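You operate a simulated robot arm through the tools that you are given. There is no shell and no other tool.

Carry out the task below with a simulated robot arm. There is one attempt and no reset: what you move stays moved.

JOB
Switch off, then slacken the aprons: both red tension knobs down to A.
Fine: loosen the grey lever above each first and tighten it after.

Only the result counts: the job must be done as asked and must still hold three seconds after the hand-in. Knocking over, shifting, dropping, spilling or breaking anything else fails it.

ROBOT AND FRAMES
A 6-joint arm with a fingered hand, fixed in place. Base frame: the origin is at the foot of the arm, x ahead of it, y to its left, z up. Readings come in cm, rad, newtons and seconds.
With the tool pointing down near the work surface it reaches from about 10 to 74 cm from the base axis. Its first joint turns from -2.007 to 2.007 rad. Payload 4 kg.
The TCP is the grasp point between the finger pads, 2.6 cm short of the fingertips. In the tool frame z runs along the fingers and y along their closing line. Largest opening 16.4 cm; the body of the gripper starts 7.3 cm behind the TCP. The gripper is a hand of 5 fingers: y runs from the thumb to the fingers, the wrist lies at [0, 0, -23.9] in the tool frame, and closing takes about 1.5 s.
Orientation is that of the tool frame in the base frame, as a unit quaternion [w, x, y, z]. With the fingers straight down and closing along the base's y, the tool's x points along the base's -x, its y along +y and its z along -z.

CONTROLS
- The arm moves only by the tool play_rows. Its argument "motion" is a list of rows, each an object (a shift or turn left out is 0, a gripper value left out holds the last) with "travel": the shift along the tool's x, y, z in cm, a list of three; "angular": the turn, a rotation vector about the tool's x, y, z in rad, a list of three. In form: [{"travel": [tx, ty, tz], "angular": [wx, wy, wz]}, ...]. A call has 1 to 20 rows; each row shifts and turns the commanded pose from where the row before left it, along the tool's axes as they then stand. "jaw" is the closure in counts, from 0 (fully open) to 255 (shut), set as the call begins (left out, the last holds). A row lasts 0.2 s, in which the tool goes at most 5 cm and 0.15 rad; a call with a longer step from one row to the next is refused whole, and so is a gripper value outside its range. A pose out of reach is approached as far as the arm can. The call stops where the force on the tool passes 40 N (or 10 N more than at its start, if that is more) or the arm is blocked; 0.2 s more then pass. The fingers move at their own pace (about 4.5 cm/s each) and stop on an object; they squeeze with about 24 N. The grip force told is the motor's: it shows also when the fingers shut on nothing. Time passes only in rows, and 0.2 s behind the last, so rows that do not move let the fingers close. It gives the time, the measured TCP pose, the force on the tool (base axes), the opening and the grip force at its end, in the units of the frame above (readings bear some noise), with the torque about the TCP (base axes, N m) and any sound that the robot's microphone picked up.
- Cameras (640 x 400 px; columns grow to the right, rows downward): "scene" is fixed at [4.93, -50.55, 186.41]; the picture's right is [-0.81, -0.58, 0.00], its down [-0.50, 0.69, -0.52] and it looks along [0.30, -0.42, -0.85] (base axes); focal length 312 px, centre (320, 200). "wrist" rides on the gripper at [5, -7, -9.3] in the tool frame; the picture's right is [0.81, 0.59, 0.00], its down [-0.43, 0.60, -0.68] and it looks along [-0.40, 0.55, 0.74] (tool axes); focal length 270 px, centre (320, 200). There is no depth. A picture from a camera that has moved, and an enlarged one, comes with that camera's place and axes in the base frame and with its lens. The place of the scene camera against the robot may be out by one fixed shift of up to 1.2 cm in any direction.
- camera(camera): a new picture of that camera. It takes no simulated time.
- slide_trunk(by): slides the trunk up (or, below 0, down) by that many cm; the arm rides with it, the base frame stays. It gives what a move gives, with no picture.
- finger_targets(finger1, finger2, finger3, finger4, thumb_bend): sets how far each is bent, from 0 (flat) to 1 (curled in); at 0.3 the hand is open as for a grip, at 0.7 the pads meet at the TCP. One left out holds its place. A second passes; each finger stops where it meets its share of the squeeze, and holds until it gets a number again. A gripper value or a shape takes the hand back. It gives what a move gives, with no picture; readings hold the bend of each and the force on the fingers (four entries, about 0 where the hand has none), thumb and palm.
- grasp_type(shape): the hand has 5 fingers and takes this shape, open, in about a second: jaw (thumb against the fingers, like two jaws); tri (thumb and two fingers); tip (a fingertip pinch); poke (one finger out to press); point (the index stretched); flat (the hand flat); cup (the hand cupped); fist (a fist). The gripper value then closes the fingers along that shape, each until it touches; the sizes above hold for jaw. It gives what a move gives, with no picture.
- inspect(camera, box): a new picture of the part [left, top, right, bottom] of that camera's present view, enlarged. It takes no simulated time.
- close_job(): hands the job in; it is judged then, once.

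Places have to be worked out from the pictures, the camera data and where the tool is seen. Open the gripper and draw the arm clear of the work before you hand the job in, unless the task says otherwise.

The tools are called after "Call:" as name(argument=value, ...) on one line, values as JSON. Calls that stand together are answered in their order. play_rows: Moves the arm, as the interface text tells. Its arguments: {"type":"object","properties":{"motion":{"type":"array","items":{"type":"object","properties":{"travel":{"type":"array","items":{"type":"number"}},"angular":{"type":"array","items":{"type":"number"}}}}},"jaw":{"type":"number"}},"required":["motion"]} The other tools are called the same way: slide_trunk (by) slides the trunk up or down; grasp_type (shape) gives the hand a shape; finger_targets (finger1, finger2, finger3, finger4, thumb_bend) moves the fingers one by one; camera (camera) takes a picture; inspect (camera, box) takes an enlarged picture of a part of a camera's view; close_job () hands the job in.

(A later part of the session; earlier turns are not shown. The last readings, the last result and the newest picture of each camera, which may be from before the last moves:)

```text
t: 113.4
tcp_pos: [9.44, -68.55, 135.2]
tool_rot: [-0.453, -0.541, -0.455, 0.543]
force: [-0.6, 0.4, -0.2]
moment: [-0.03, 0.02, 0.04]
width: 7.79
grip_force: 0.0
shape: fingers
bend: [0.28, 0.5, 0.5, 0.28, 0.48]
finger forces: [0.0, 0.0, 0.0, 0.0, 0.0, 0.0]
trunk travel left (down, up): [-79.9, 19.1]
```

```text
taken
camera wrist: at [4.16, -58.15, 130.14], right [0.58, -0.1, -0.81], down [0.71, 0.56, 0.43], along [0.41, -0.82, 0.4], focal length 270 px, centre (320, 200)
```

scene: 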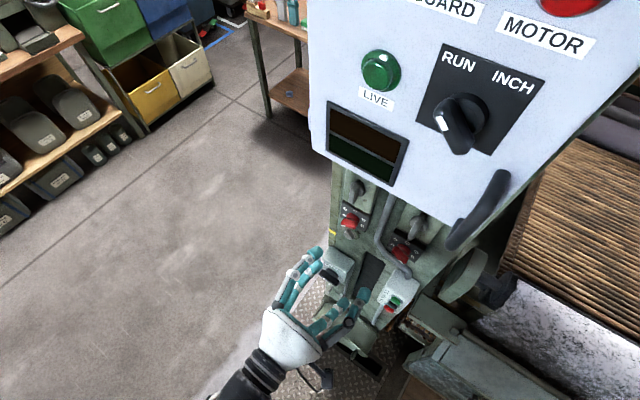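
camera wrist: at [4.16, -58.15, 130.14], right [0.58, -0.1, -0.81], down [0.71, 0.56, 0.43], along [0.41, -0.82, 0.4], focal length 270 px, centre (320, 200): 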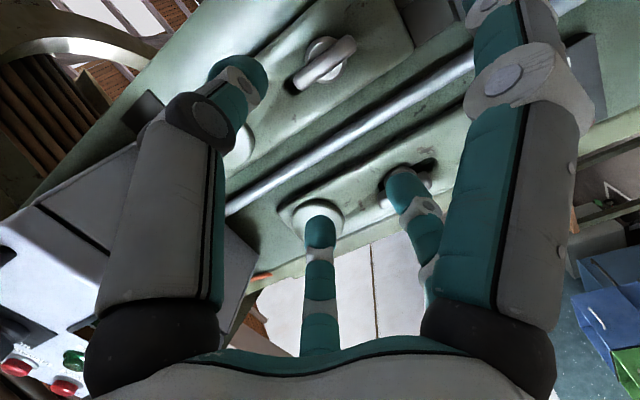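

That works: TCP now at (9.4, -68.6, 135.2) with 10° yaw, and lever 2 is in view. Zooming to measure it.

Call:
inspect(camera="wrist", box=[240, 0, 440, 130])

Call:
inspect(camera="scene", box=[385, 200, 445, 270])

```text
3.08 times, centred on (340, 65) of wrist
camera zoom: at [4.16, -58.15, 130.14], right [0.58, -0.1, -0.81], down [0.71, 0.56, 0.43], along [0.41, -0.82, 0.4], focal length 832 px, centre (258, 615)
```

zoom: 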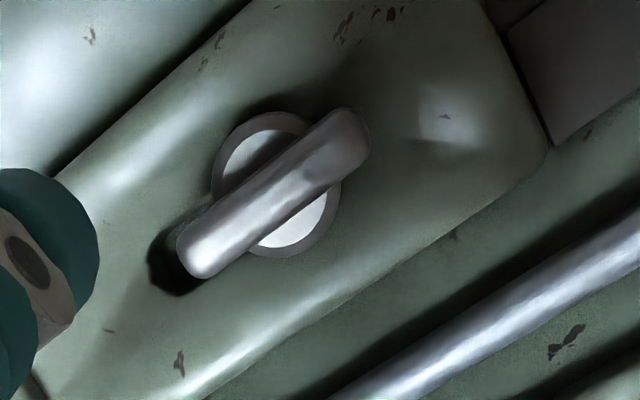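

```text
5.71 times, centred on (415, 235) of scene
camera zoom: at [4.93, -50.55, 186.41], right [-0.81, -0.58, 0.0], down [-0.5, 0.69, -0.52], along [0.3, -0.42, -0.85], focal length 1783 px, centre (-223, 0)
```

zoom: 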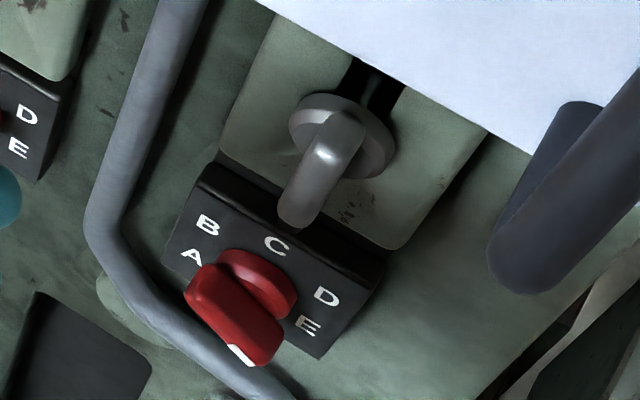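

Lever 2's bar is vertical at about (5.5, -81, 133.6). I'll line up along the tilted tool axis at 8 cm standoff, check, then slide in.

Call:
play_rows(motion=[{"travel": [0.8, -1.0, 1.5]}, {"travel": [0.8, -1.0, 1.65]}, {}])

Call:
camera(camera="wrist")

Call:
inspect(camera="wrist", box=[240, 0, 440, 160])

```text
t: 114.2
tcp_pos: [6.93, -71.03, 133.54]
tool_rot: [-0.453, -0.541, -0.455, 0.543]
force: [0.8, 0.4, -0.1]
moment: [-0.02, 0.0, 0.02]
width: 7.79
grip_force: 0.0
shape: fingers
bend: [0.28, 0.5, 0.5, 0.28, 0.48]
finger forces: [0.0, 0.1, 0.0, 0.1, 0.0, 0.0]
trunk travel left (down, up): [-79.9, 19.1]
```

```text
taken
camera wrist: at [1.76, -60.73, 128.6], right [0.58, -0.1, -0.81], down [0.71, 0.56, 0.43], along [0.41, -0.82, 0.4], focal length 270 px, centre (320, 200)
```

wrist: 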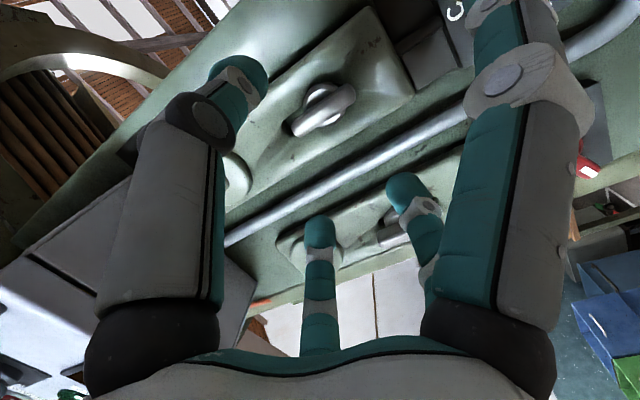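

```text
2.50 times, centred on (340, 80) of wrist
camera zoom: at [1.76, -60.73, 128.6], right [0.58, -0.1, -0.81], down [0.71, 0.56, 0.43], along [0.41, -0.82, 0.4], focal length 676 px, centre (270, 500)
```

zoom: 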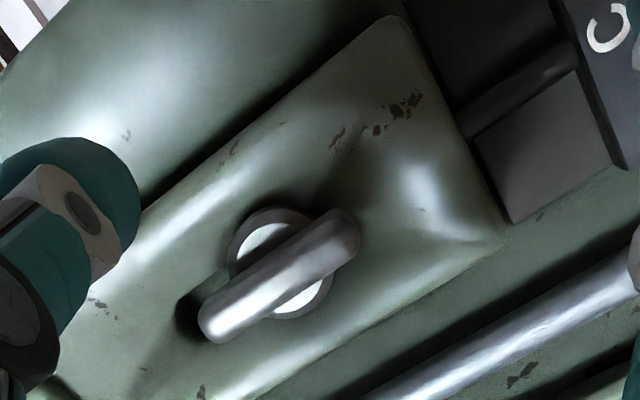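

Second fix agrees: bar at (5.58, -80.8, 133.56). Sliding in along the tool axis 8.2 cm and closing on it.

Call:
play_rows(motion=[{"travel": [0, 0, 2.5]}, {"travel": [0, 0, 2]}, {"travel": [0, 0, 1.5]}, {"travel": [0, 0, 1.2]}, {"travel": [0, 0, 1]}, {}])

Call:
camera(camera="wrist")

Call:
inspect(camera="scene", box=[300, 150, 500, 300])

```text
t: 115.6
tcp_pos: [5.5, -78.7, 133.85]
tool_rot: [-0.455, -0.539, -0.457, 0.542]
force: [4.5, 31.1, -1.2]
moment: [0.29, 0.04, 1.35]
width: 7.81
grip_force: 15.5
shape: fingers
bend: [0.28, 0.49, 0.5, 0.28, 0.48]
finger forces: [0.0, 19.7, 12.3, 0.1, 0.0, 0.1]
trunk travel left (down, up): [-79.9, 19.1]
```

```text
taken
camera wrist: at [0.32, -68.46, 128.87], right [0.58, -0.1, -0.81], down [0.71, 0.56, 0.43], along [0.41, -0.82, 0.4], focal length 270 px, centre (320, 200)
```

wrist: 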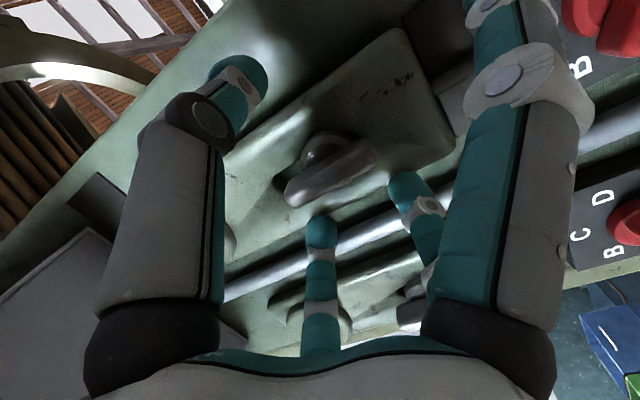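

```text
2.67 times, centred on (400, 225) of scene
camera zoom: at [4.93, -50.55, 186.41], right [-0.81, -0.58, 0.0], down [-0.5, 0.69, -0.52], along [0.3, -0.42, -0.85], focal length 832 px, centre (107, 133)
```

zoom: 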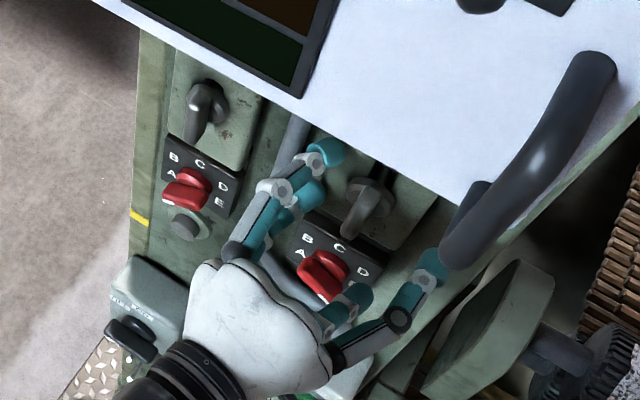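

Fingers 2 and 3 are pressing on the conduit beside lever 2 (31 N). Backing off right away, then I'll narrow those fingers before re-approaching.

Call:
play_rows(motion=[{"travel": [0, 0, -0.8]}, {"travel": [0, 0, -1.2]}, {"travel": [0, 0, -1.5]}, {}])

Call:
finger_targets(finger2=0.61, finger3=0.61, thumb_bend=0.5)

Call:
camera(camera="wrist")

```text
t: 116.6
tcp_pos: [6.14, -75.87, 133.45]
tool_rot: [-0.454, -0.541, -0.455, 0.542]
force: [-0.2, 0.0, 0.2]
moment: [0.01, -0.02, 0.0]
width: 7.79
grip_force: 0.1
shape: fingers
bend: [0.28, 0.5, 0.5, 0.28, 0.48]
finger forces: [0.0, 0.1, 0.0, 0.0, 0.1, 0.0]
trunk travel left (down, up): [-79.9, 19.1]
```

```text
t: 117.6
tcp_pos: [5.99, -75.91, 133.6]
tool_rot: [-0.454, -0.541, -0.456, 0.542]
force: [0.1, -0.4, 0.2]
moment: [-0.01, 0.01, -0.01]
width: 7.73
grip_force: 0.0
shape: fingers
bend: [0.28, 0.61, 0.61, 0.28, 0.5]
finger forces: [0.0, 0.1, 0.1, 0.1, 0.0, 0.0]
trunk travel left (down, up): [-79.9, 19.1]
```

```text
taken
camera wrist: at [0.8, -65.54, 128.51], right [0.58, -0.1, -0.81], down [0.71, 0.56, 0.43], along [0.41, -0.82, 0.4], focal length 270 px, centre (320, 200)
```

wrist: 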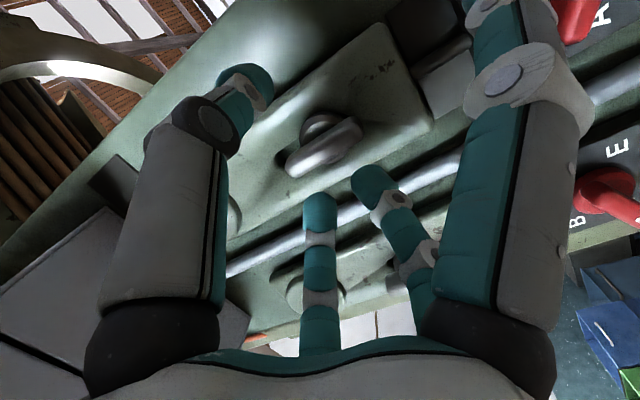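

Fingers are now narrower. I'll shift slightly so the bar enters mid-gap and advance in small steps, watching the forces.

Call:
play_rows(motion=[{"travel": [0, 0.3, 0]}, {"travel": [0, 0, 1.3]}, {"travel": [0, 0, 1.0]}, {"travel": [0, 0, 0.8]}, {}])

Call:
camera(camera="wrist")

```text
t: 118.8
tcp_pos: [5.8, -78.99, 133.51]
tool_rot: [-0.454, -0.541, -0.455, 0.542]
force: [0.0, -1.7, 0.4]
moment: [0.01, 0.01, 0.01]
width: 7.71
grip_force: 0.0
shape: fingers
bend: [0.28, 0.61, 0.61, 0.28, 0.5]
finger forces: [0.1, 0.0, 0.0, 0.0, 0.0, 0.0]
trunk travel left (down, up): [-79.9, 19.1]
```

```text
taken
camera wrist: at [0.63, -68.62, 128.62], right [0.58, -0.1, -0.81], down [0.71, 0.56, 0.43], along [0.41, -0.82, 0.4], focal length 270 px, centre (320, 200)
```

wrist: 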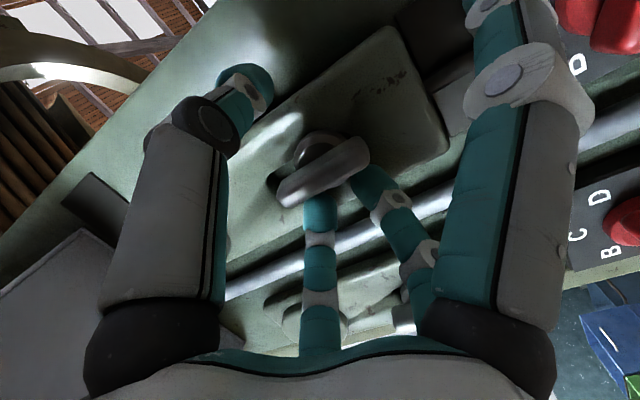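

No contact; the bar is between thumb and fingers. Closing with the full tri squeeze.

Call:
play_rows(motion=[{}, {}, {}, {}, {}, {}, {}, {}, {}], jaw=255)

Call:
camera(camera="wrist")

```text
t: 120.8
tcp_pos: [6.0, -79.01, 133.49]
tool_rot: [-0.453, -0.54, -0.456, 0.543]
force: [6.6, -0.7, -0.2]
moment: [-0.02, -0.04, 0.59]
width: 0.16
grip_force: 23.7
shape: tri
bend: [0.28, 0.65, 0.65, 0.28, 0.68]
finger forces: [0.1, 18.9, 18.7, 0.0, 23.6, 0.1]
trunk travel left (down, up): [-79.9, 19.1]
```

```text
taken
camera wrist: at [0.76, -68.64, 128.6], right [0.58, -0.1, -0.81], down [0.71, 0.56, 0.43], along [0.41, -0.82, 0.4], focal length 270 px, centre (320, 200)
```

wrist: 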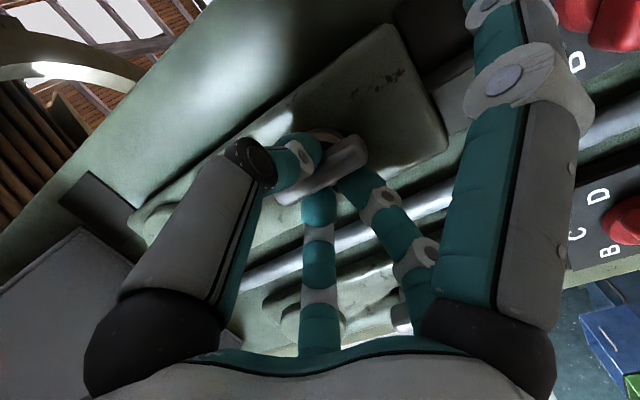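

Firm grip. Turning lever 2 counter-clockwise in small steps.

Call:
play_rows(motion=[{"angular": [0, 0, -0.1]}, {"angular": [0, 0, -0.1]}, {"angular": [0, 0, -0.1]}, {"angular": [0, 0, -0.1]}, {"angular": [0, 0, -0.1]}, {}])

Call:
camera(camera="wrist")

```text
t: 122.2
tcp_pos: [5.86, -79.0, 133.48]
tool_rot: [-0.304, -0.411, -0.576, 0.638]
force: [9.5, 3.8, -6.0]
moment: [0.35, -0.07, 0.64]
width: 0.2
grip_force: 24.0
shape: tri
bend: [0.28, 0.65, 0.65, 0.28, 0.69]
finger forces: [0.1, 23.2, 19.3, 0.0, 22.0, 0.0]
trunk travel left (down, up): [-79.9, 19.1]
```

```text
taken
camera wrist: at [-0.87, -68.29, 132.49], right [0.12, -0.02, -0.99], down [0.84, 0.54, 0.09], along [0.53, -0.84, 0.08], focal length 270 px, centre (320, 200)
```

wrist: 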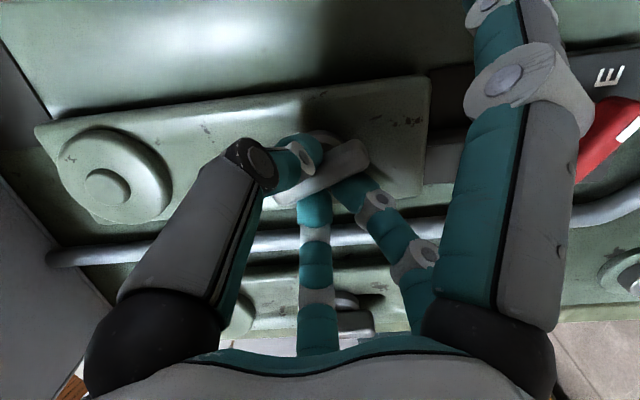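

Lever 2 turns with the hand. Continuing.

Call:
play_rows(motion=[{"angular": [0, 0, -0.1]}, {"angular": [0, 0, -0.1]}, {"angular": [0, 0, -0.1]}, {"angular": [0, 0, -0.1]}, {"angular": [0, 0, -0.1]}, {"angular": [0, 0, -0.1]}, {"angular": [0, 0, -0.1]}, {}])

Call:
camera(camera="wrist")

Call:
inspect(camera="scene", box=[300, 150, 500, 300])

```text
t: 124.0
tcp_pos: [5.85, -78.87, 133.46]
tool_rot: [-0.066, -0.19, -0.681, 0.704]
force: [3.6, 5.4, -4.8]
moment: [0.26, -0.09, 0.44]
width: 0.18
grip_force: 24.5
shape: tri
bend: [0.28, 0.66, 0.65, 0.28, 0.69]
finger forces: [0.0, 14.0, 22.6, 0.1, 23.8, 0.0]
trunk travel left (down, up): [-79.9, 19.1]
```

```text
taken
camera wrist: at [0.43, -68.59, 138.29], right [-0.54, 0.1, -0.84], down [0.73, 0.56, -0.4], along [0.43, -0.82, -0.37], focal length 270 px, centre (320, 200)
```

wrist: 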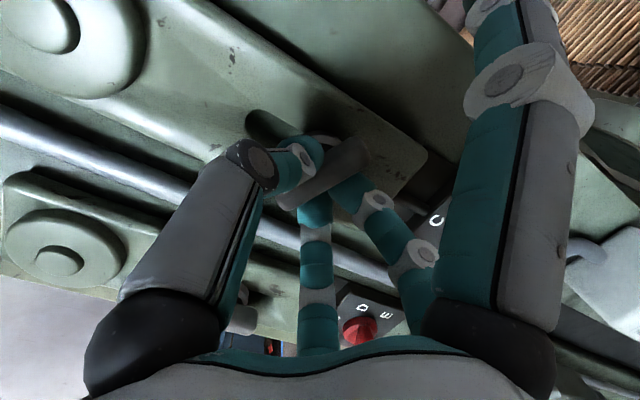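

```text
2.67 times, centred on (400, 225) of scene
camera zoom: at [4.93, -50.55, 186.41], right [-0.81, -0.58, 0.0], down [-0.5, 0.69, -0.52], along [0.3, -0.42, -0.85], focal length 832 px, centre (107, 133)
```

zoom: 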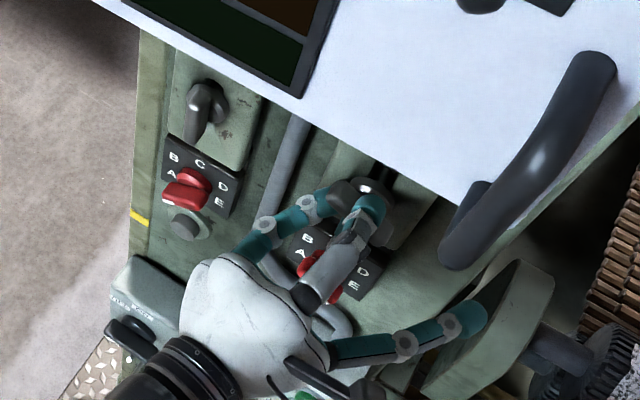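

About 69° turned, no stop. On to about 97°.

Call:
play_rows(motion=[{"angular": [0, 0, -0.1]}, {"angular": [0, 0, -0.1]}, {"angular": [0, 0, -0.1]}, {"angular": [0, 0, -0.1]}, {"angular": [0, 0, -0.1]}, {"angular": [0, 0, -0.08]}, {}])

Call:
camera(camera="wrist")

Call:
inspect(camera="wrist", box=[230, 80, 430, 230])

```text
t: 125.6
tcp_pos: [5.84, -79.05, 133.44]
tool_rot: [-0.137, -0.014, 0.707, -0.694]
force: [3.3, 0.5, -1.4]
moment: [0.25, -0.07, 0.27]
width: 0.18
grip_force: 24.2
shape: tri
bend: [0.28, 0.67, 0.65, 0.28, 0.69]
finger forces: [0.0, 11.5, 20.6, 0.1, 26.3, 0.0]
trunk travel left (down, up): [-79.9, 19.1]
```

```text
taken
camera wrist: at [4.13, -69.16, 141.49], right [-0.9, 0.16, -0.4], down [0.41, 0.62, -0.67], along [0.14, -0.77, -0.62], focal length 270 px, centre (320, 200)
```

wrist: 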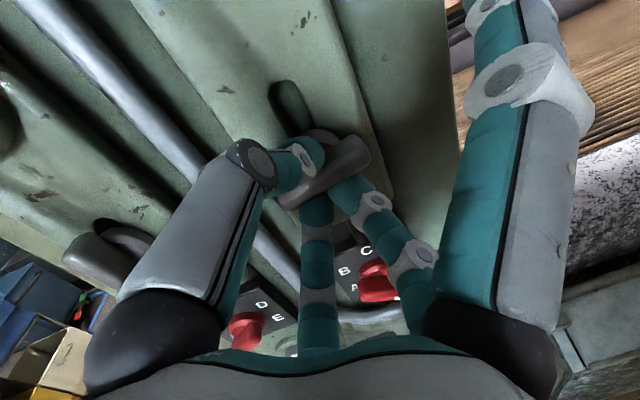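

```text
2.67 times, centred on (330, 155) of wrist
camera zoom: at [4.13, -69.16, 141.49], right [-0.9, 0.16, -0.4], down [0.41, 0.62, -0.67], along [0.14, -0.77, -0.62], focal length 721 px, centre (293, 320)
```

zoom: 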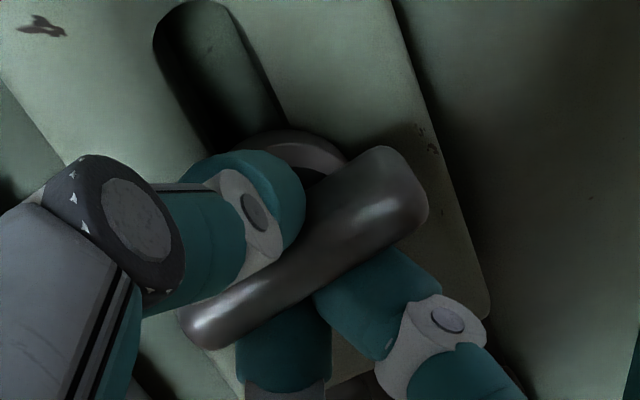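

Lever 2 is at about -100°, loosened like lever 1. Releasing the three digits and backing out along the tool axis.

Call:
finger_targets(finger2=0.53, finger3=0.53, thumb_bend=0.5)

Call:
play_rows(motion=[{"travel": [0, 0, -0.7]}, {"travel": [0, 0, -1]}, {"travel": [0, 0, -2]}, {"travel": [0, 0, -3]}, {"travel": [0, 0, -3]}, {}])

Call:
camera(camera="wrist")

Call:
inspect(camera="scene", box=[385, 190, 455, 270])

```text
t: 126.6
tcp_pos: [5.8, -79.05, 133.51]
tool_rot: [-0.137, -0.014, 0.707, -0.694]
force: [0.6, 0.1, -0.3]
moment: [0.0, 0.01, -0.01]
width: 7.71
grip_force: 0.1
shape: fingers
bend: [0.28, 0.53, 0.53, 0.28, 0.5]
finger forces: [0.0, 0.1, 0.0, 0.1, 0.0, 0.1]
trunk travel left (down, up): [-79.9, 19.1]
```

```text
t: 128.0
tcp_pos: [7.5, -69.41, 133.66]
tool_rot: [-0.137, -0.014, 0.707, -0.694]
force: [0.3, 0.2, 0.1]
moment: [-0.02, 0.0, 0.01]
width: 7.71
grip_force: 0.0
shape: fingers
bend: [0.28, 0.53, 0.53, 0.28, 0.5]
finger forces: [0.1, 0.0, 0.1, 0.1, 0.1, 0.1]
trunk travel left (down, up): [-79.9, 19.1]
```

```text
taken
camera wrist: at [5.69, -59.63, 141.55], right [-0.9, 0.16, -0.4], down [0.41, 0.62, -0.67], along [0.14, -0.77, -0.62], focal length 270 px, centre (320, 200)
```

wrist: 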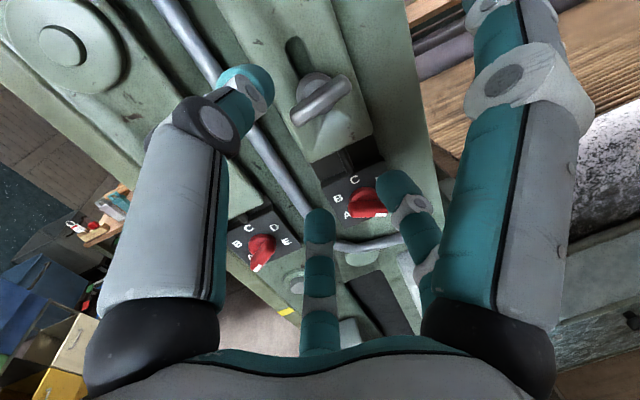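

```text
5.00 times, centred on (420, 230) of scene
camera zoom: at [4.93, -50.55, 186.41], right [-0.81, -0.58, 0.0], down [-0.5, 0.69, -0.52], along [0.3, -0.42, -0.85], focal length 1560 px, centre (-180, 50)
```

zoom: 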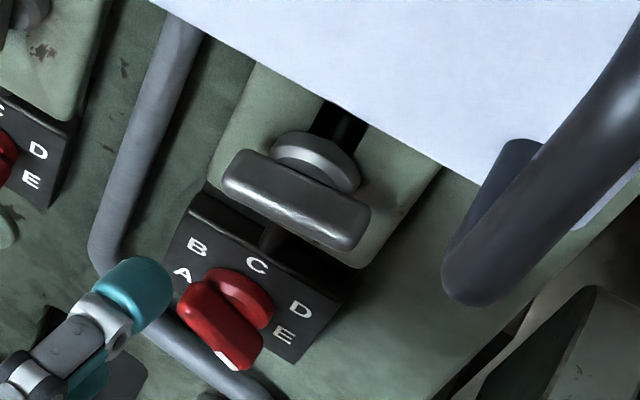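

Lever 2 is loose. Next knob 2 (mark at E, needs 240° CCW, so two grips). The conduit bends close below it, so I'll measure both from here.

Call:
inspect(camera="wrist", box=[280, 140, 440, 270])

Call:
slide_trunk(by=-13)

Call:
camera(camera="wrist")

Call:
inspect(camera="wrist", box=[230, 0, 430, 160])

```text
3.08 times, centred on (360, 205) of wrist
camera zoom: at [5.69, -59.63, 141.55], right [-0.9, 0.16, -0.4], down [0.41, 0.62, -0.67], along [0.14, -0.77, -0.62], focal length 832 px, centre (197, 185)
```

zoom: 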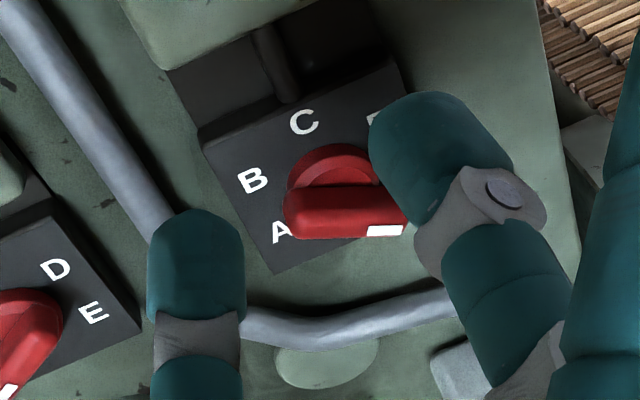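

```text
t: 129.6
tcp_pos: [7.39, -69.31, 120.62]
tool_rot: [-0.135, -0.013, 0.707, -0.694]
force: [-0.9, -0.7, -1.3]
moment: [0.02, -0.04, 0.0]
width: 7.69
grip_force: 0.1
shape: fingers
bend: [0.28, 0.53, 0.53, 0.28, 0.5]
finger forces: [0.1, 0.0, 0.1, 0.0, 0.0, 0.0]
trunk travel left (down, up): [-66.9, 32.1]
```

```text
taken
camera wrist: at [5.69, -59.6, 128.59], right [-0.9, 0.16, -0.4], down [0.41, 0.62, -0.67], along [0.14, -0.77, -0.62], focal length 270 px, centre (320, 200)
```

wrist: 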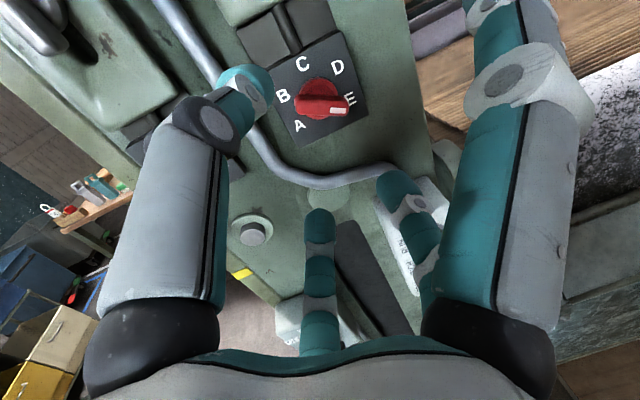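

```text
2.50 times, centred on (330, 80) of wrist
camera zoom: at [5.69, -59.6, 128.59], right [-0.9, 0.16, -0.4], down [0.41, 0.62, -0.67], along [0.14, -0.77, -0.62], focal length 676 px, centre (295, 500)
```

zoom: 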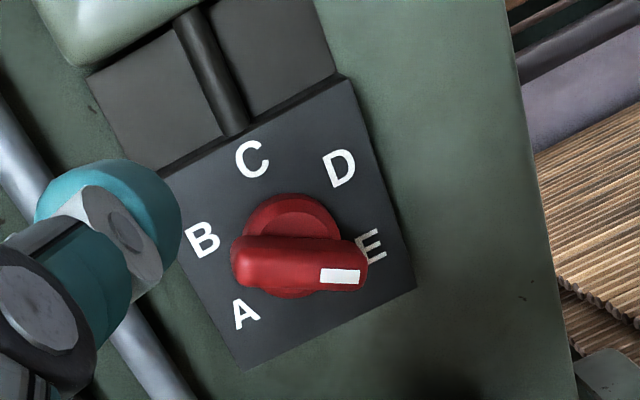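

Knob 2's axis is at (5.54, 120.17) with its pointer at about 122° (E). The conduit runs at x≈10.3–12.5 and z≈111, so I'll keep fingers 2 and 3 narrow (0.61). Rolling to ψ≈30° for the first grip.

Call:
finger_targets(finger2=0.6, finger3=0.6, thumb_bend=0.5)

Call:
play_rows(motion=[{"angular": [0, 0, 0.147]}, {"angular": [0, 0, 0.147]}, {"angular": [0, 0, 0.147]}, {"angular": [0, 0, 0.147]}, {"angular": [0, 0, 0.148]}, {"travel": [0, 0, 2.5]}, {"travel": [0, 0, 2.2]}, {}])

Call:
camera(camera="wrist")

Call:
inspect(camera="wrist", box=[230, 40, 430, 200])

```text
t: 130.6
tcp_pos: [7.5, -69.35, 120.55]
tool_rot: [-0.136, -0.013, 0.707, -0.694]
force: [-0.6, 0.4, 0.6]
moment: [0.02, 0.0, -0.01]
width: 7.71
grip_force: 0.1
shape: fingers
bend: [0.28, 0.6, 0.6, 0.28, 0.5]
finger forces: [0.0, 0.1, 0.0, 0.0, 0.0, 0.0]
trunk travel left (down, up): [-66.9, 32.1]
```

```text
t: 132.4
tcp_pos: [6.55, -74.26, 120.48]
tool_rot: [-0.123, -0.242, -0.665, 0.696]
force: [-0.5, 0.3, 0.0]
moment: [-0.02, -0.01, 0.02]
width: 7.7
grip_force: 0.1
shape: fingers
bend: [0.28, 0.6, 0.6, 0.28, 0.5]
finger forces: [0.0, 0.0, 0.1, 0.1, 0.0, 0.0]
trunk travel left (down, up): [-66.9, 32.1]
```

```text
taken
camera wrist: at [0.5, -63.66, 124.17], right [-0.4, 0.07, -0.91], down [0.78, 0.55, -0.3], along [0.48, -0.83, -0.28], focal length 270 px, centre (320, 200)
```

wrist: 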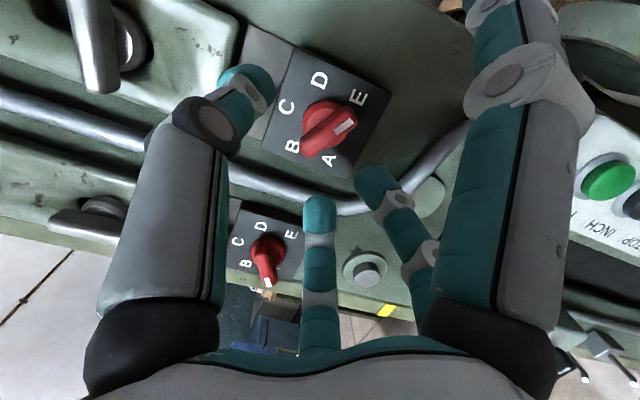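

```text
2.50 times, centred on (330, 120) of wrist
camera zoom: at [0.5, -63.66, 124.17], right [-0.4, 0.07, -0.91], down [0.78, 0.55, -0.3], along [0.48, -0.83, -0.28], focal length 676 px, centre (295, 400)
```

zoom: 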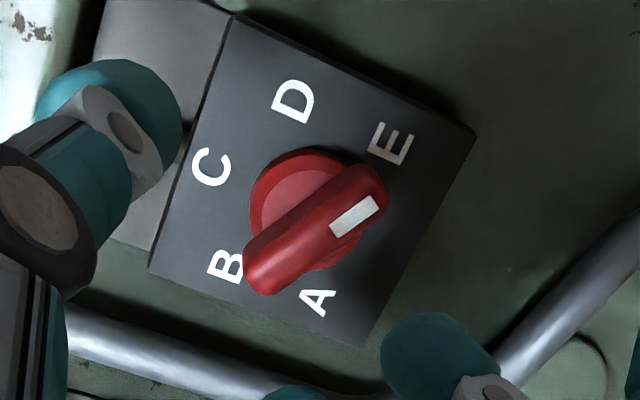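

Bar is perpendicular to the closing line and the approach line is right. Advancing the last 4.7 cm in small steps.

Call:
play_rows(motion=[{"travel": [0, 0, 1.5]}, {"travel": [0, 0, 1.3]}, {"travel": [0, 0, 1.0]}, {"travel": [0, 0, 0.9]}, {}])

Call:
camera(camera="wrist")

```text
t: 133.6
tcp_pos: [5.77, -78.75, 120.59]
tool_rot: [-0.122, -0.241, -0.665, 0.696]
force: [-0.6, 0.0, 0.1]
moment: [0.0, -0.01, 0.03]
width: 7.69
grip_force: 0.0
shape: fingers
bend: [0.28, 0.6, 0.6, 0.28, 0.5]
finger forces: [0.0, 0.0, 0.0, 0.0, 0.0, 0.0]
trunk travel left (down, up): [-66.9, 32.1]
```

```text
taken
camera wrist: at [-0.31, -68.14, 124.18], right [-0.4, 0.07, -0.91], down [0.78, 0.55, -0.3], along [0.48, -0.83, -0.28], focal length 270 px, centre (320, 200)
```

wrist: 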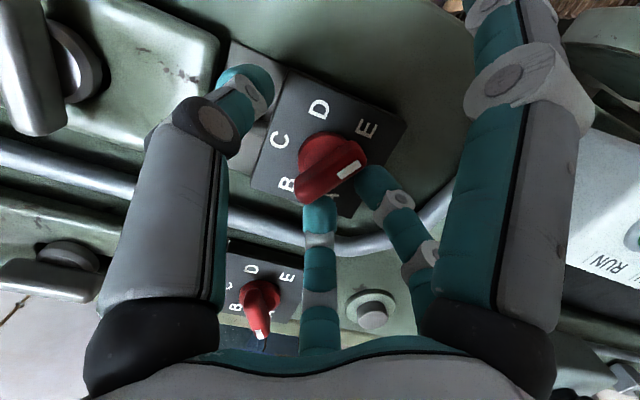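

Contact-free and bar between the digits. A touch deeper, then close with the full squeeze.

Call:
play_rows(motion=[{"travel": [0, 0, 0.35]}, {}])

Call:
play_rows(motion=[{}, {}, {}, {}, {}, {}, {}, {}, {}], jaw=255)

Call:
camera(camera="wrist")

```text
t: 134.2
tcp_pos: [5.86, -78.98, 120.6]
tool_rot: [-0.123, -0.242, -0.664, 0.697]
force: [0.0, -0.9, 0.0]
moment: [-0.01, 0.01, 0.0]
width: 7.7
grip_force: 0.0
shape: fingers
bend: [0.28, 0.6, 0.6, 0.28, 0.5]
finger forces: [0.0, 0.1, 0.0, 0.0, 0.0, 0.0]
trunk travel left (down, up): [-66.9, 32.1]
```

```text
t: 136.2
tcp_pos: [5.87, -78.95, 120.36]
tool_rot: [-0.122, -0.242, -0.665, 0.696]
force: [5.7, -0.8, -13.5]
moment: [0.39, -0.12, 0.36]
width: 0.19
grip_force: 23.9
shape: tri
bend: [0.28, 0.65, 0.64, 0.28, 0.7]
finger forces: [0.0, 16.3, 23.3, 0.0, 19.5, 0.0]
trunk travel left (down, up): [-66.9, 32.1]
```

```text
taken
camera wrist: at [-0.23, -68.56, 124.04], right [-0.4, 0.07, -0.91], down [0.78, 0.55, -0.3], along [0.48, -0.83, -0.28], focal length 270 px, centre (320, 200)
```

wrist: 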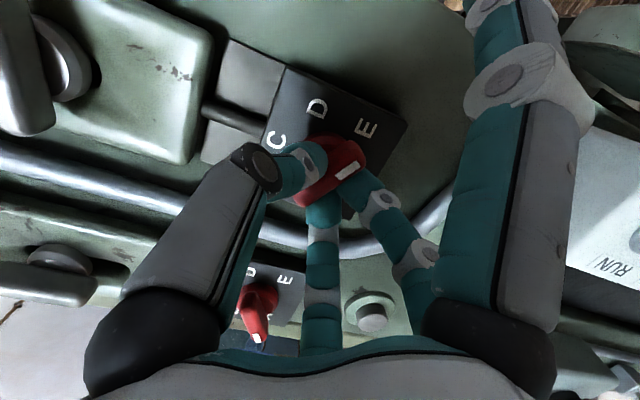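

Gripped. Turning knob 2 counter-clockwise.

Call:
play_rows(motion=[{"angular": [0, 0, -0.1]}, {"angular": [0, 0, -0.1]}, {"angular": [0, 0, -0.1]}, {"angular": [0, 0, -0.1]}, {"angular": [0, 0, -0.1]}, {"angular": [0, 0, -0.1]}, {"angular": [0, 0, -0.1]}, {"angular": [0, 0, -0.1]}, {}])

Call:
camera(camera="wrist")

```text
t: 138.2
tcp_pos: [5.82, -79.18, 120.5]
tool_rot: [-0.159, -0.037, 0.707, -0.689]
force: [8.0, 1.9, -15.9]
moment: [0.58, -0.17, 0.34]
width: 0.18
grip_force: 24.1
shape: tri
bend: [0.28, 0.65, 0.64, 0.28, 0.7]
finger forces: [0.0, 14.2, 27.9, 0.1, 19.3, 0.0]
trunk travel left (down, up): [-66.9, 32.1]
```

```text
taken
camera wrist: at [4.62, -69.46, 128.69], right [-0.93, 0.16, -0.34], down [0.37, 0.62, -0.69], along [0.1, -0.76, -0.64], focal length 270 px, centre (320, 200)
```

wrist: 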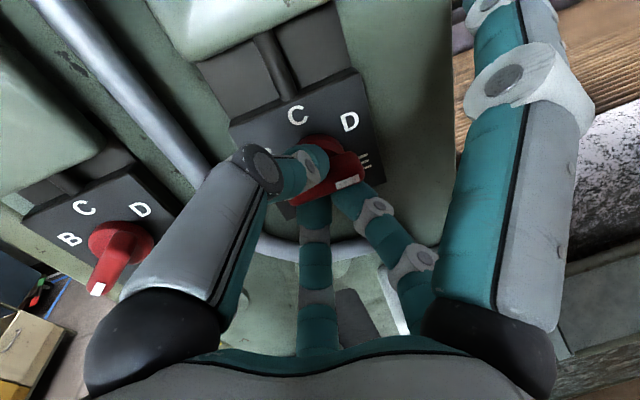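

Zooming to see how far the knob itself has turned.

Call:
inspect(camera="wrist", box=[220, 80, 420, 230])

```text
2.67 times, centred on (320, 155) of wrist
camera zoom: at [4.62, -69.46, 128.69], right [-0.93, 0.16, -0.34], down [0.37, 0.62, -0.69], along [0.1, -0.76, -0.64], focal length 721 px, centre (320, 320)
```

zoom: 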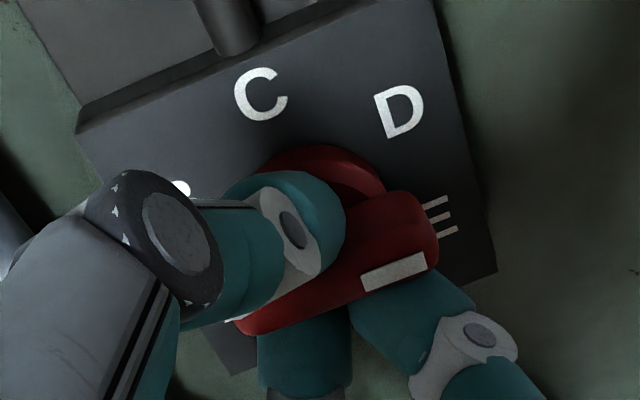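

The knob has turned about 25° (hand 46°): there's more resistance or slip here. I'll continue and compare.

Call:
play_rows(motion=[{"angular": [0, 0, -0.08]}, {"angular": [0, 0, -0.08]}, {"angular": [0, 0, -0.08]}, {"angular": [0, 0, -0.08]}, {"angular": [0, 0, -0.08]}, {}])

Call:
camera(camera="wrist")

Call:
inspect(camera="wrist", box=[220, 80, 420, 230])

```text
t: 139.6
tcp_pos: [5.82, -79.28, 120.64]
tool_rot: [-0.292, -0.177, 0.684, -0.644]
force: [7.1, -7.7, -8.2]
moment: [0.03, -0.17, 0.22]
width: 0.11
grip_force: 23.7
shape: tri
bend: [0.28, 0.67, 0.64, 0.28, 0.7]
finger forces: [0.0, 14.6, 16.8, 0.1, 23.5, 0.0]
trunk travel left (down, up): [-66.9, 32.1]
```

```text
taken
camera wrist: at [7.88, -70.07, 129.24], right [-0.98, 0.17, 0.05], down [0.08, 0.67, -0.73], along [-0.16, -0.72, -0.68], focal length 270 px, centre (320, 200)
```

wrist: 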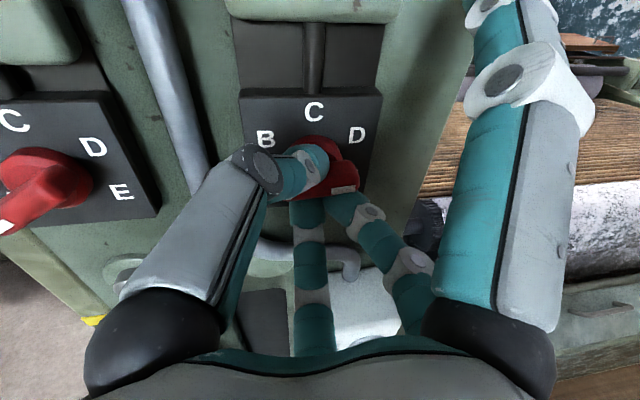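

```text
2.67 times, centred on (320, 155) of wrist
camera zoom: at [7.88, -70.07, 129.24], right [-0.98, 0.17, 0.05], down [0.08, 0.67, -0.73], along [-0.16, -0.72, -0.68], focal length 721 px, centre (320, 320)
```

zoom: 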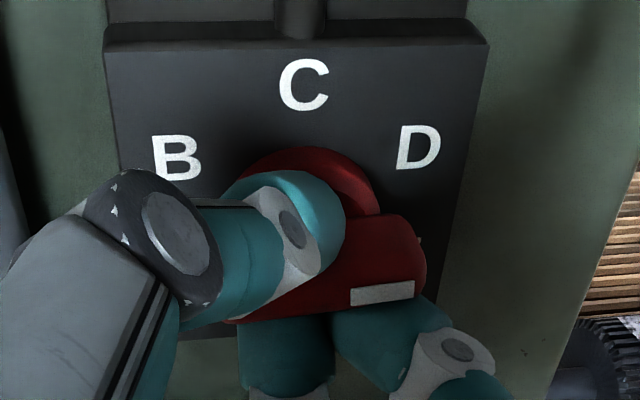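

The knob is now at about 84° while the hand has slipped ~30° relative to it. I'll check lever 2 is still loose and look at the grip from the scene camera before re-gripping.

Call:
inspect(camera="scene", box=[340, 160, 480, 270])

Call:
finger_targets(finger2=0.56, finger3=0.56, thumb_bend=0.5)

Call:
camera(camera="wrist")

Call:
inspect(camera="wrist", box=[220, 80, 420, 230])

```text
3.64 times, centred on (410, 215) of scene
camera zoom: at [4.93, -50.55, 186.41], right [-0.81, -0.58, 0.0], down [-0.5, 0.69, -0.52], along [0.3, -0.42, -0.85], focal length 1135 px, centre (-7, 146)
```

zoom: 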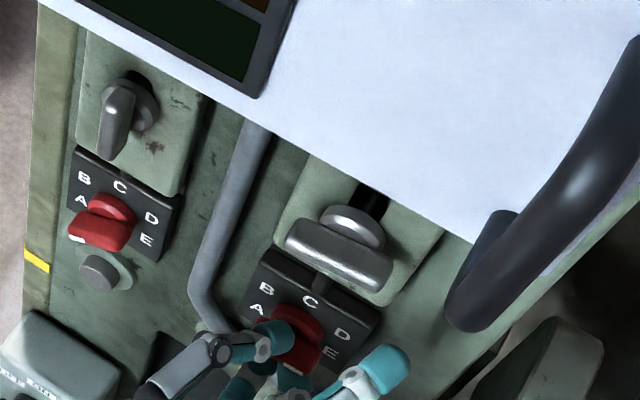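

```text
t: 140.6
tcp_pos: [5.71, -78.96, 120.56]
tool_rot: [-0.292, -0.176, 0.685, -0.644]
force: [-0.6, 0.0, -0.6]
moment: [-0.02, 0.01, -0.02]
width: 7.7
grip_force: 0.2
shape: fingers
bend: [0.28, 0.56, 0.56, 0.28, 0.5]
finger forces: [0.1, 0.0, 0.1, 0.1, 0.0, 0.0]
trunk travel left (down, up): [-66.9, 32.1]
```

```text
taken
camera wrist: at [7.74, -69.86, 129.3], right [-0.98, 0.17, 0.05], down [0.08, 0.67, -0.73], along [-0.16, -0.72, -0.68], focal length 270 px, centre (320, 200)
```

wrist: 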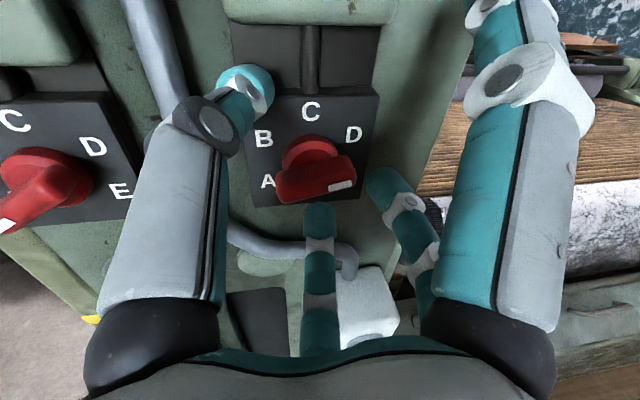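

```text
2.67 times, centred on (320, 155) of wrist
camera zoom: at [7.74, -69.86, 129.3], right [-0.98, 0.17, 0.05], down [0.08, 0.67, -0.73], along [-0.16, -0.72, -0.68], focal length 721 px, centre (320, 320)
```

zoom: 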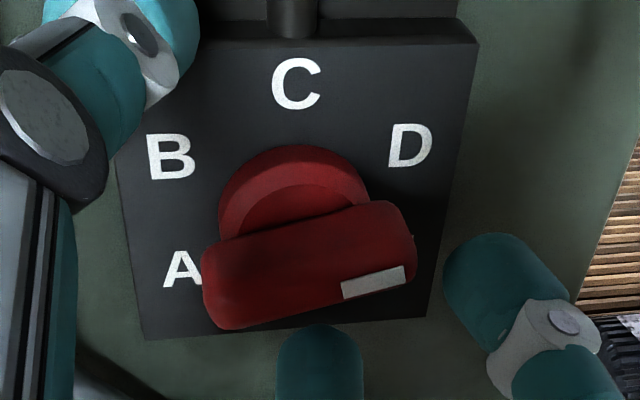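

Knob 2 stays at about 78°. Recomputing from its labels, the axis is nearer (5.65, 120.05), so my hand was ~0.5 cm too high, which caused the slip. I'll roll back to re-align with the bar, lower by 0.45 cm, go 0.4 cm deeper and re-grip.

Call:
play_rows(motion=[{"angular": [0, 0, 0.14]}, {"angular": [0, 0, 0.14]}, {"angular": [0, 0, 0.14]}, {"angular": [0, 0, 0.14]}, {"travel": [-0.26, 0.44, 0.2]}, {"travel": [0, 0, 0.2]}, {}])

Call:
camera(camera="wrist")

Call:
inspect(camera="wrist", box=[220, 80, 420, 230])

```text
t: 142.2
tcp_pos: [5.94, -79.48, 120.24]
tool_rot: [-0.102, 0.02, 0.707, -0.7]
force: [0.2, 0.1, -0.1]
moment: [0.0, 0.01, -0.03]
width: 7.69
grip_force: 0.1
shape: fingers
bend: [0.28, 0.56, 0.56, 0.28, 0.5]
finger forces: [0.1, 0.1, 0.1, 0.0, 0.0, 0.1]
trunk travel left (down, up): [-66.9, 32.1]
```

```text
taken
camera wrist: at [3.36, -69.53, 127.84], right [-0.86, 0.15, -0.49], down [0.47, 0.6, -0.64], along [0.2, -0.78, -0.59], focal length 270 px, centre (320, 200)
```

wrist: 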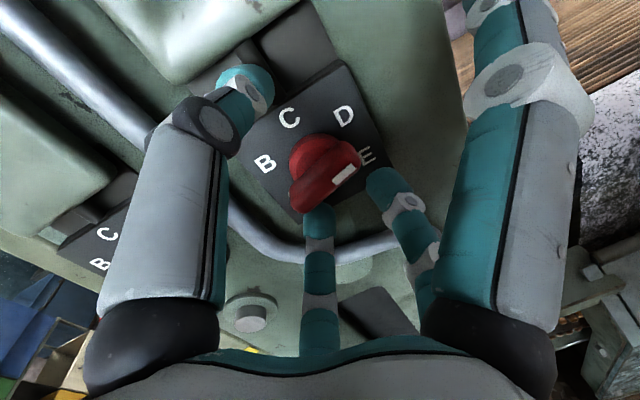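

```text
2.67 times, centred on (320, 155) of wrist
camera zoom: at [3.36, -69.53, 127.84], right [-0.86, 0.15, -0.49], down [0.47, 0.6, -0.64], along [0.2, -0.78, -0.59], focal length 721 px, centre (320, 320)
```

zoom: 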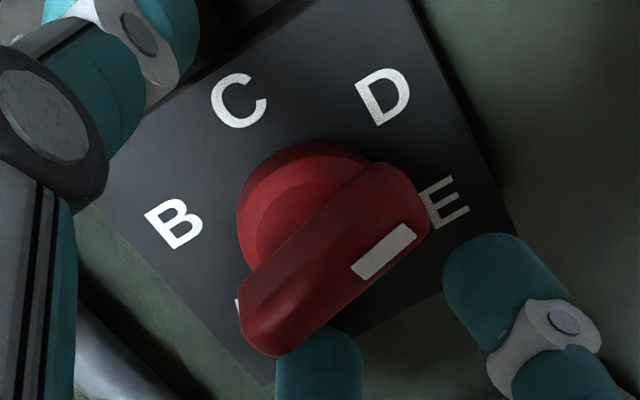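

Well aligned now. Closing with the full squeeze and turning on.

Call:
play_rows(motion=[{}, {}, {}, {}, {}, {}, {}, {}, {}], jaw=255)

Call:
play_rows(motion=[{"angular": [0, 0, -0.08]}, {"angular": [0, 0, -0.08]}, {"angular": [0, 0, -0.08]}, {"angular": [0, 0, -0.08]}, {"angular": [0, 0, -0.08]}, {"angular": [0, 0, -0.08]}, {"angular": [0, 0, -0.08]}, {"angular": [0, 0, -0.08]}, {}])

Call:
camera(camera="wrist")

Call:
inspect(camera="wrist", box=[220, 80, 420, 230])

```text
t: 144.2
tcp_pos: [5.87, -79.45, 120.31]
tool_rot: [-0.103, 0.021, 0.708, -0.699]
force: [3.7, 4.5, -6.2]
moment: [0.13, -0.07, 0.26]
width: 0.2
grip_force: 24.0
shape: tri
bend: [0.28, 0.65, 0.64, 0.28, 0.7]
finger forces: [0.0, 14.1, 20.2, 0.0, 24.6, 0.1]
trunk travel left (down, up): [-66.9, 32.1]
```

```text
t: 146.2
tcp_pos: [5.92, -79.41, 120.33]
tool_rot: [-0.318, -0.203, 0.677, -0.632]
force: [2.1, 0.2, 1.7]
moment: [-0.18, -0.04, 0.23]
width: 0.22
grip_force: 24.3
shape: tri
bend: [0.28, 0.65, 0.64, 0.28, 0.7]
finger forces: [0.0, 13.1, 14.1, 0.0, 39.1, 0.0]
trunk travel left (down, up): [-66.9, 32.1]
```

```text
taken
camera wrist: at [8.68, -70.41, 128.89], right [-0.98, 0.17, 0.13], down [0.02, 0.68, -0.73], along [-0.21, -0.71, -0.67], focal length 270 px, centre (320, 200)
```

wrist: 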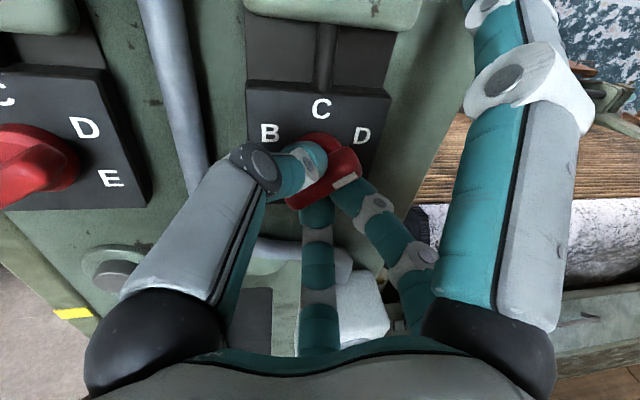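

```text
2.67 times, centred on (320, 155) of wrist
camera zoom: at [8.68, -70.41, 128.89], right [-0.98, 0.17, 0.13], down [0.02, 0.68, -0.73], along [-0.21, -0.71, -0.67], focal length 721 px, centre (320, 320)
```

zoom: 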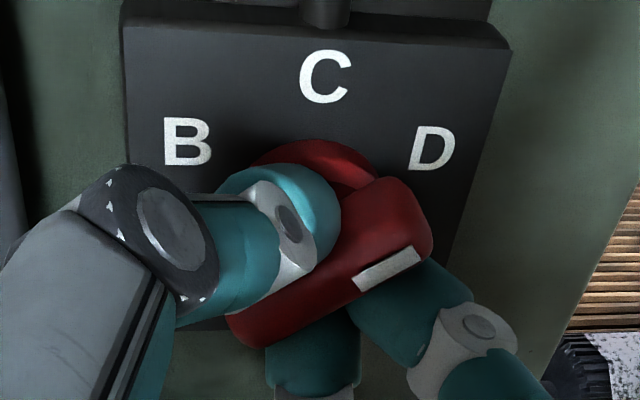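

Now it tracks well: knob at about 56° (at D). Continuing counter-clockwise.

Call:
play_rows(motion=[{"angular": [0, 0, -0.08]}, {"angular": [0, 0, -0.08]}, {"angular": [0, 0, -0.08]}, {"angular": [0, 0, -0.08]}, {"angular": [0, 0, -0.08]}, {"angular": [0, 0, -0.08]}, {"angular": [0, 0, -0.08]}, {"angular": [0, 0, -0.08]}, {"angular": [0, 0, -0.08]}, {"angular": [0, 0, -0.08]}, {}])

Call:
camera(camera="wrist")

Call:
inspect(camera="wrist", box=[220, 80, 420, 230])

```text
t: 148.6
tcp_pos: [6.07, -79.41, 120.16]
tool_rot: [-0.538, -0.451, 0.544, -0.458]
force: [11.2, 0.0, 2.0]
moment: [-0.23, -0.04, 0.49]
width: 0.22
grip_force: 24.0
shape: tri
bend: [0.28, 0.66, 0.65, 0.28, 0.7]
finger forces: [0.0, 14.0, 13.5, 0.1, 49.9, 0.1]
trunk travel left (down, up): [-66.9, 32.1]
```

```text
taken
camera wrist: at [14.5, -71.42, 125.37], right [-0.59, 0.1, 0.8], down [-0.46, 0.77, -0.44], along [-0.66, -0.63, -0.41], focal length 270 px, centre (320, 200)
```

wrist: 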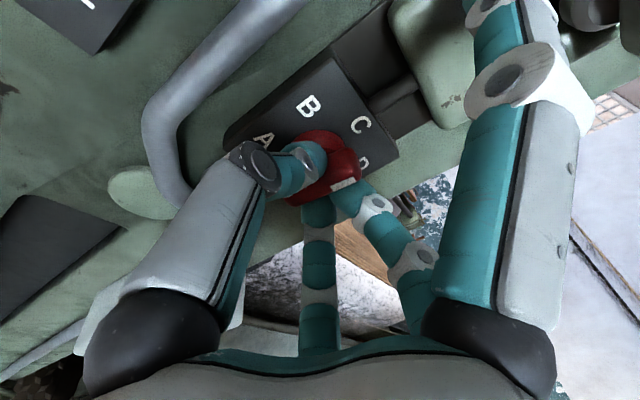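

```text
2.67 times, centred on (320, 155) of wrist
camera zoom: at [14.5, -71.42, 125.37], right [-0.59, 0.1, 0.8], down [-0.46, 0.77, -0.44], along [-0.66, -0.63, -0.41], focal length 721 px, centre (320, 320)
```

zoom: 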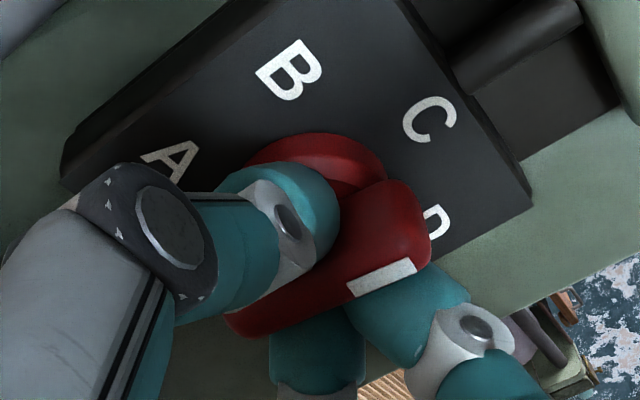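

Knob 2 is now at about 14°, hand at ψ≈-89°. The thumb force is building up, so I'll release here (keeping the thumb narrow near the conduit), back out, and re-grip from the other side at ψ≈104°.

Call:
play_rows(motion=[{"travel": [0, -0.2, 0]}, {}])

Call:
finger_targets(finger2=0.58, finger3=0.58, thumb_bend=0.59)

Call:
play_rows(motion=[{"travel": [0, 0, -0.7]}, {"travel": [0, 0, -1]}, {"travel": [0, 0, -1.5]}, {"travel": [0, 0, -2.5]}, {"travel": [0, 0, -3]}, {}])

Call:
camera(camera="wrist")

```text
t: 149.2
tcp_pos: [6.05, -79.49, 120.22]
tool_rot: [-0.539, -0.451, 0.545, -0.458]
force: [6.4, 1.7, -1.0]
moment: [-0.13, -0.01, 0.41]
width: 0.23
grip_force: 24.3
shape: tri
bend: [0.28, 0.66, 0.65, 0.28, 0.7]
finger forces: [0.0, 15.6, 14.9, 0.1, 47.1, 0.0]
trunk travel left (down, up): [-66.9, 32.1]
```

```text
t: 150.2
tcp_pos: [5.86, -79.26, 120.28]
tool_rot: [-0.538, -0.45, 0.545, -0.459]
force: [-4.6, 14.8, -3.8]
moment: [0.13, 0.03, -0.03]
width: 7.57
grip_force: 7.7
shape: fingers
bend: [0.28, 0.57, 0.57, 0.28, 0.64]
finger forces: [0.0, 0.0, 0.0, 0.0, 14.9, 0.1]
trunk travel left (down, up): [-66.9, 32.1]
```

```text
t: 151.6
tcp_pos: [7.78, -70.53, 119.94]
tool_rot: [-0.539, -0.45, 0.546, -0.458]
force: [0.0, -0.2, -0.6]
moment: [-0.01, 0.0, -0.02]
width: 7.46
grip_force: 0.0
shape: fingers
bend: [0.28, 0.57, 0.57, 0.28, 0.59]
finger forces: [0.0, 0.0, 0.1, 0.0, 0.0, 0.0]
trunk travel left (down, up): [-66.9, 32.1]
```

```text
taken
camera wrist: at [16.14, -62.64, 125.16], right [-0.59, 0.1, 0.8], down [-0.46, 0.77, -0.44], along [-0.66, -0.63, -0.41], focal length 270 px, centre (320, 200)
```

wrist: 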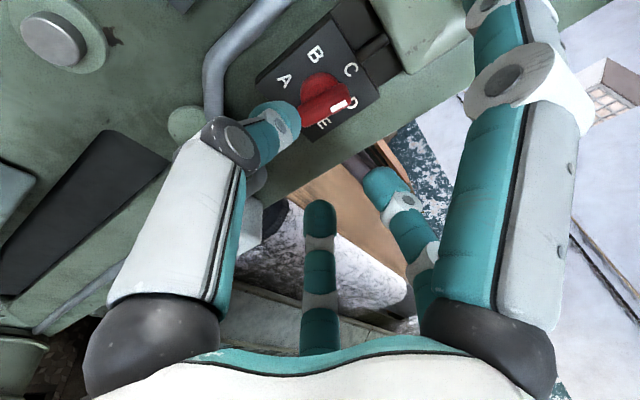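

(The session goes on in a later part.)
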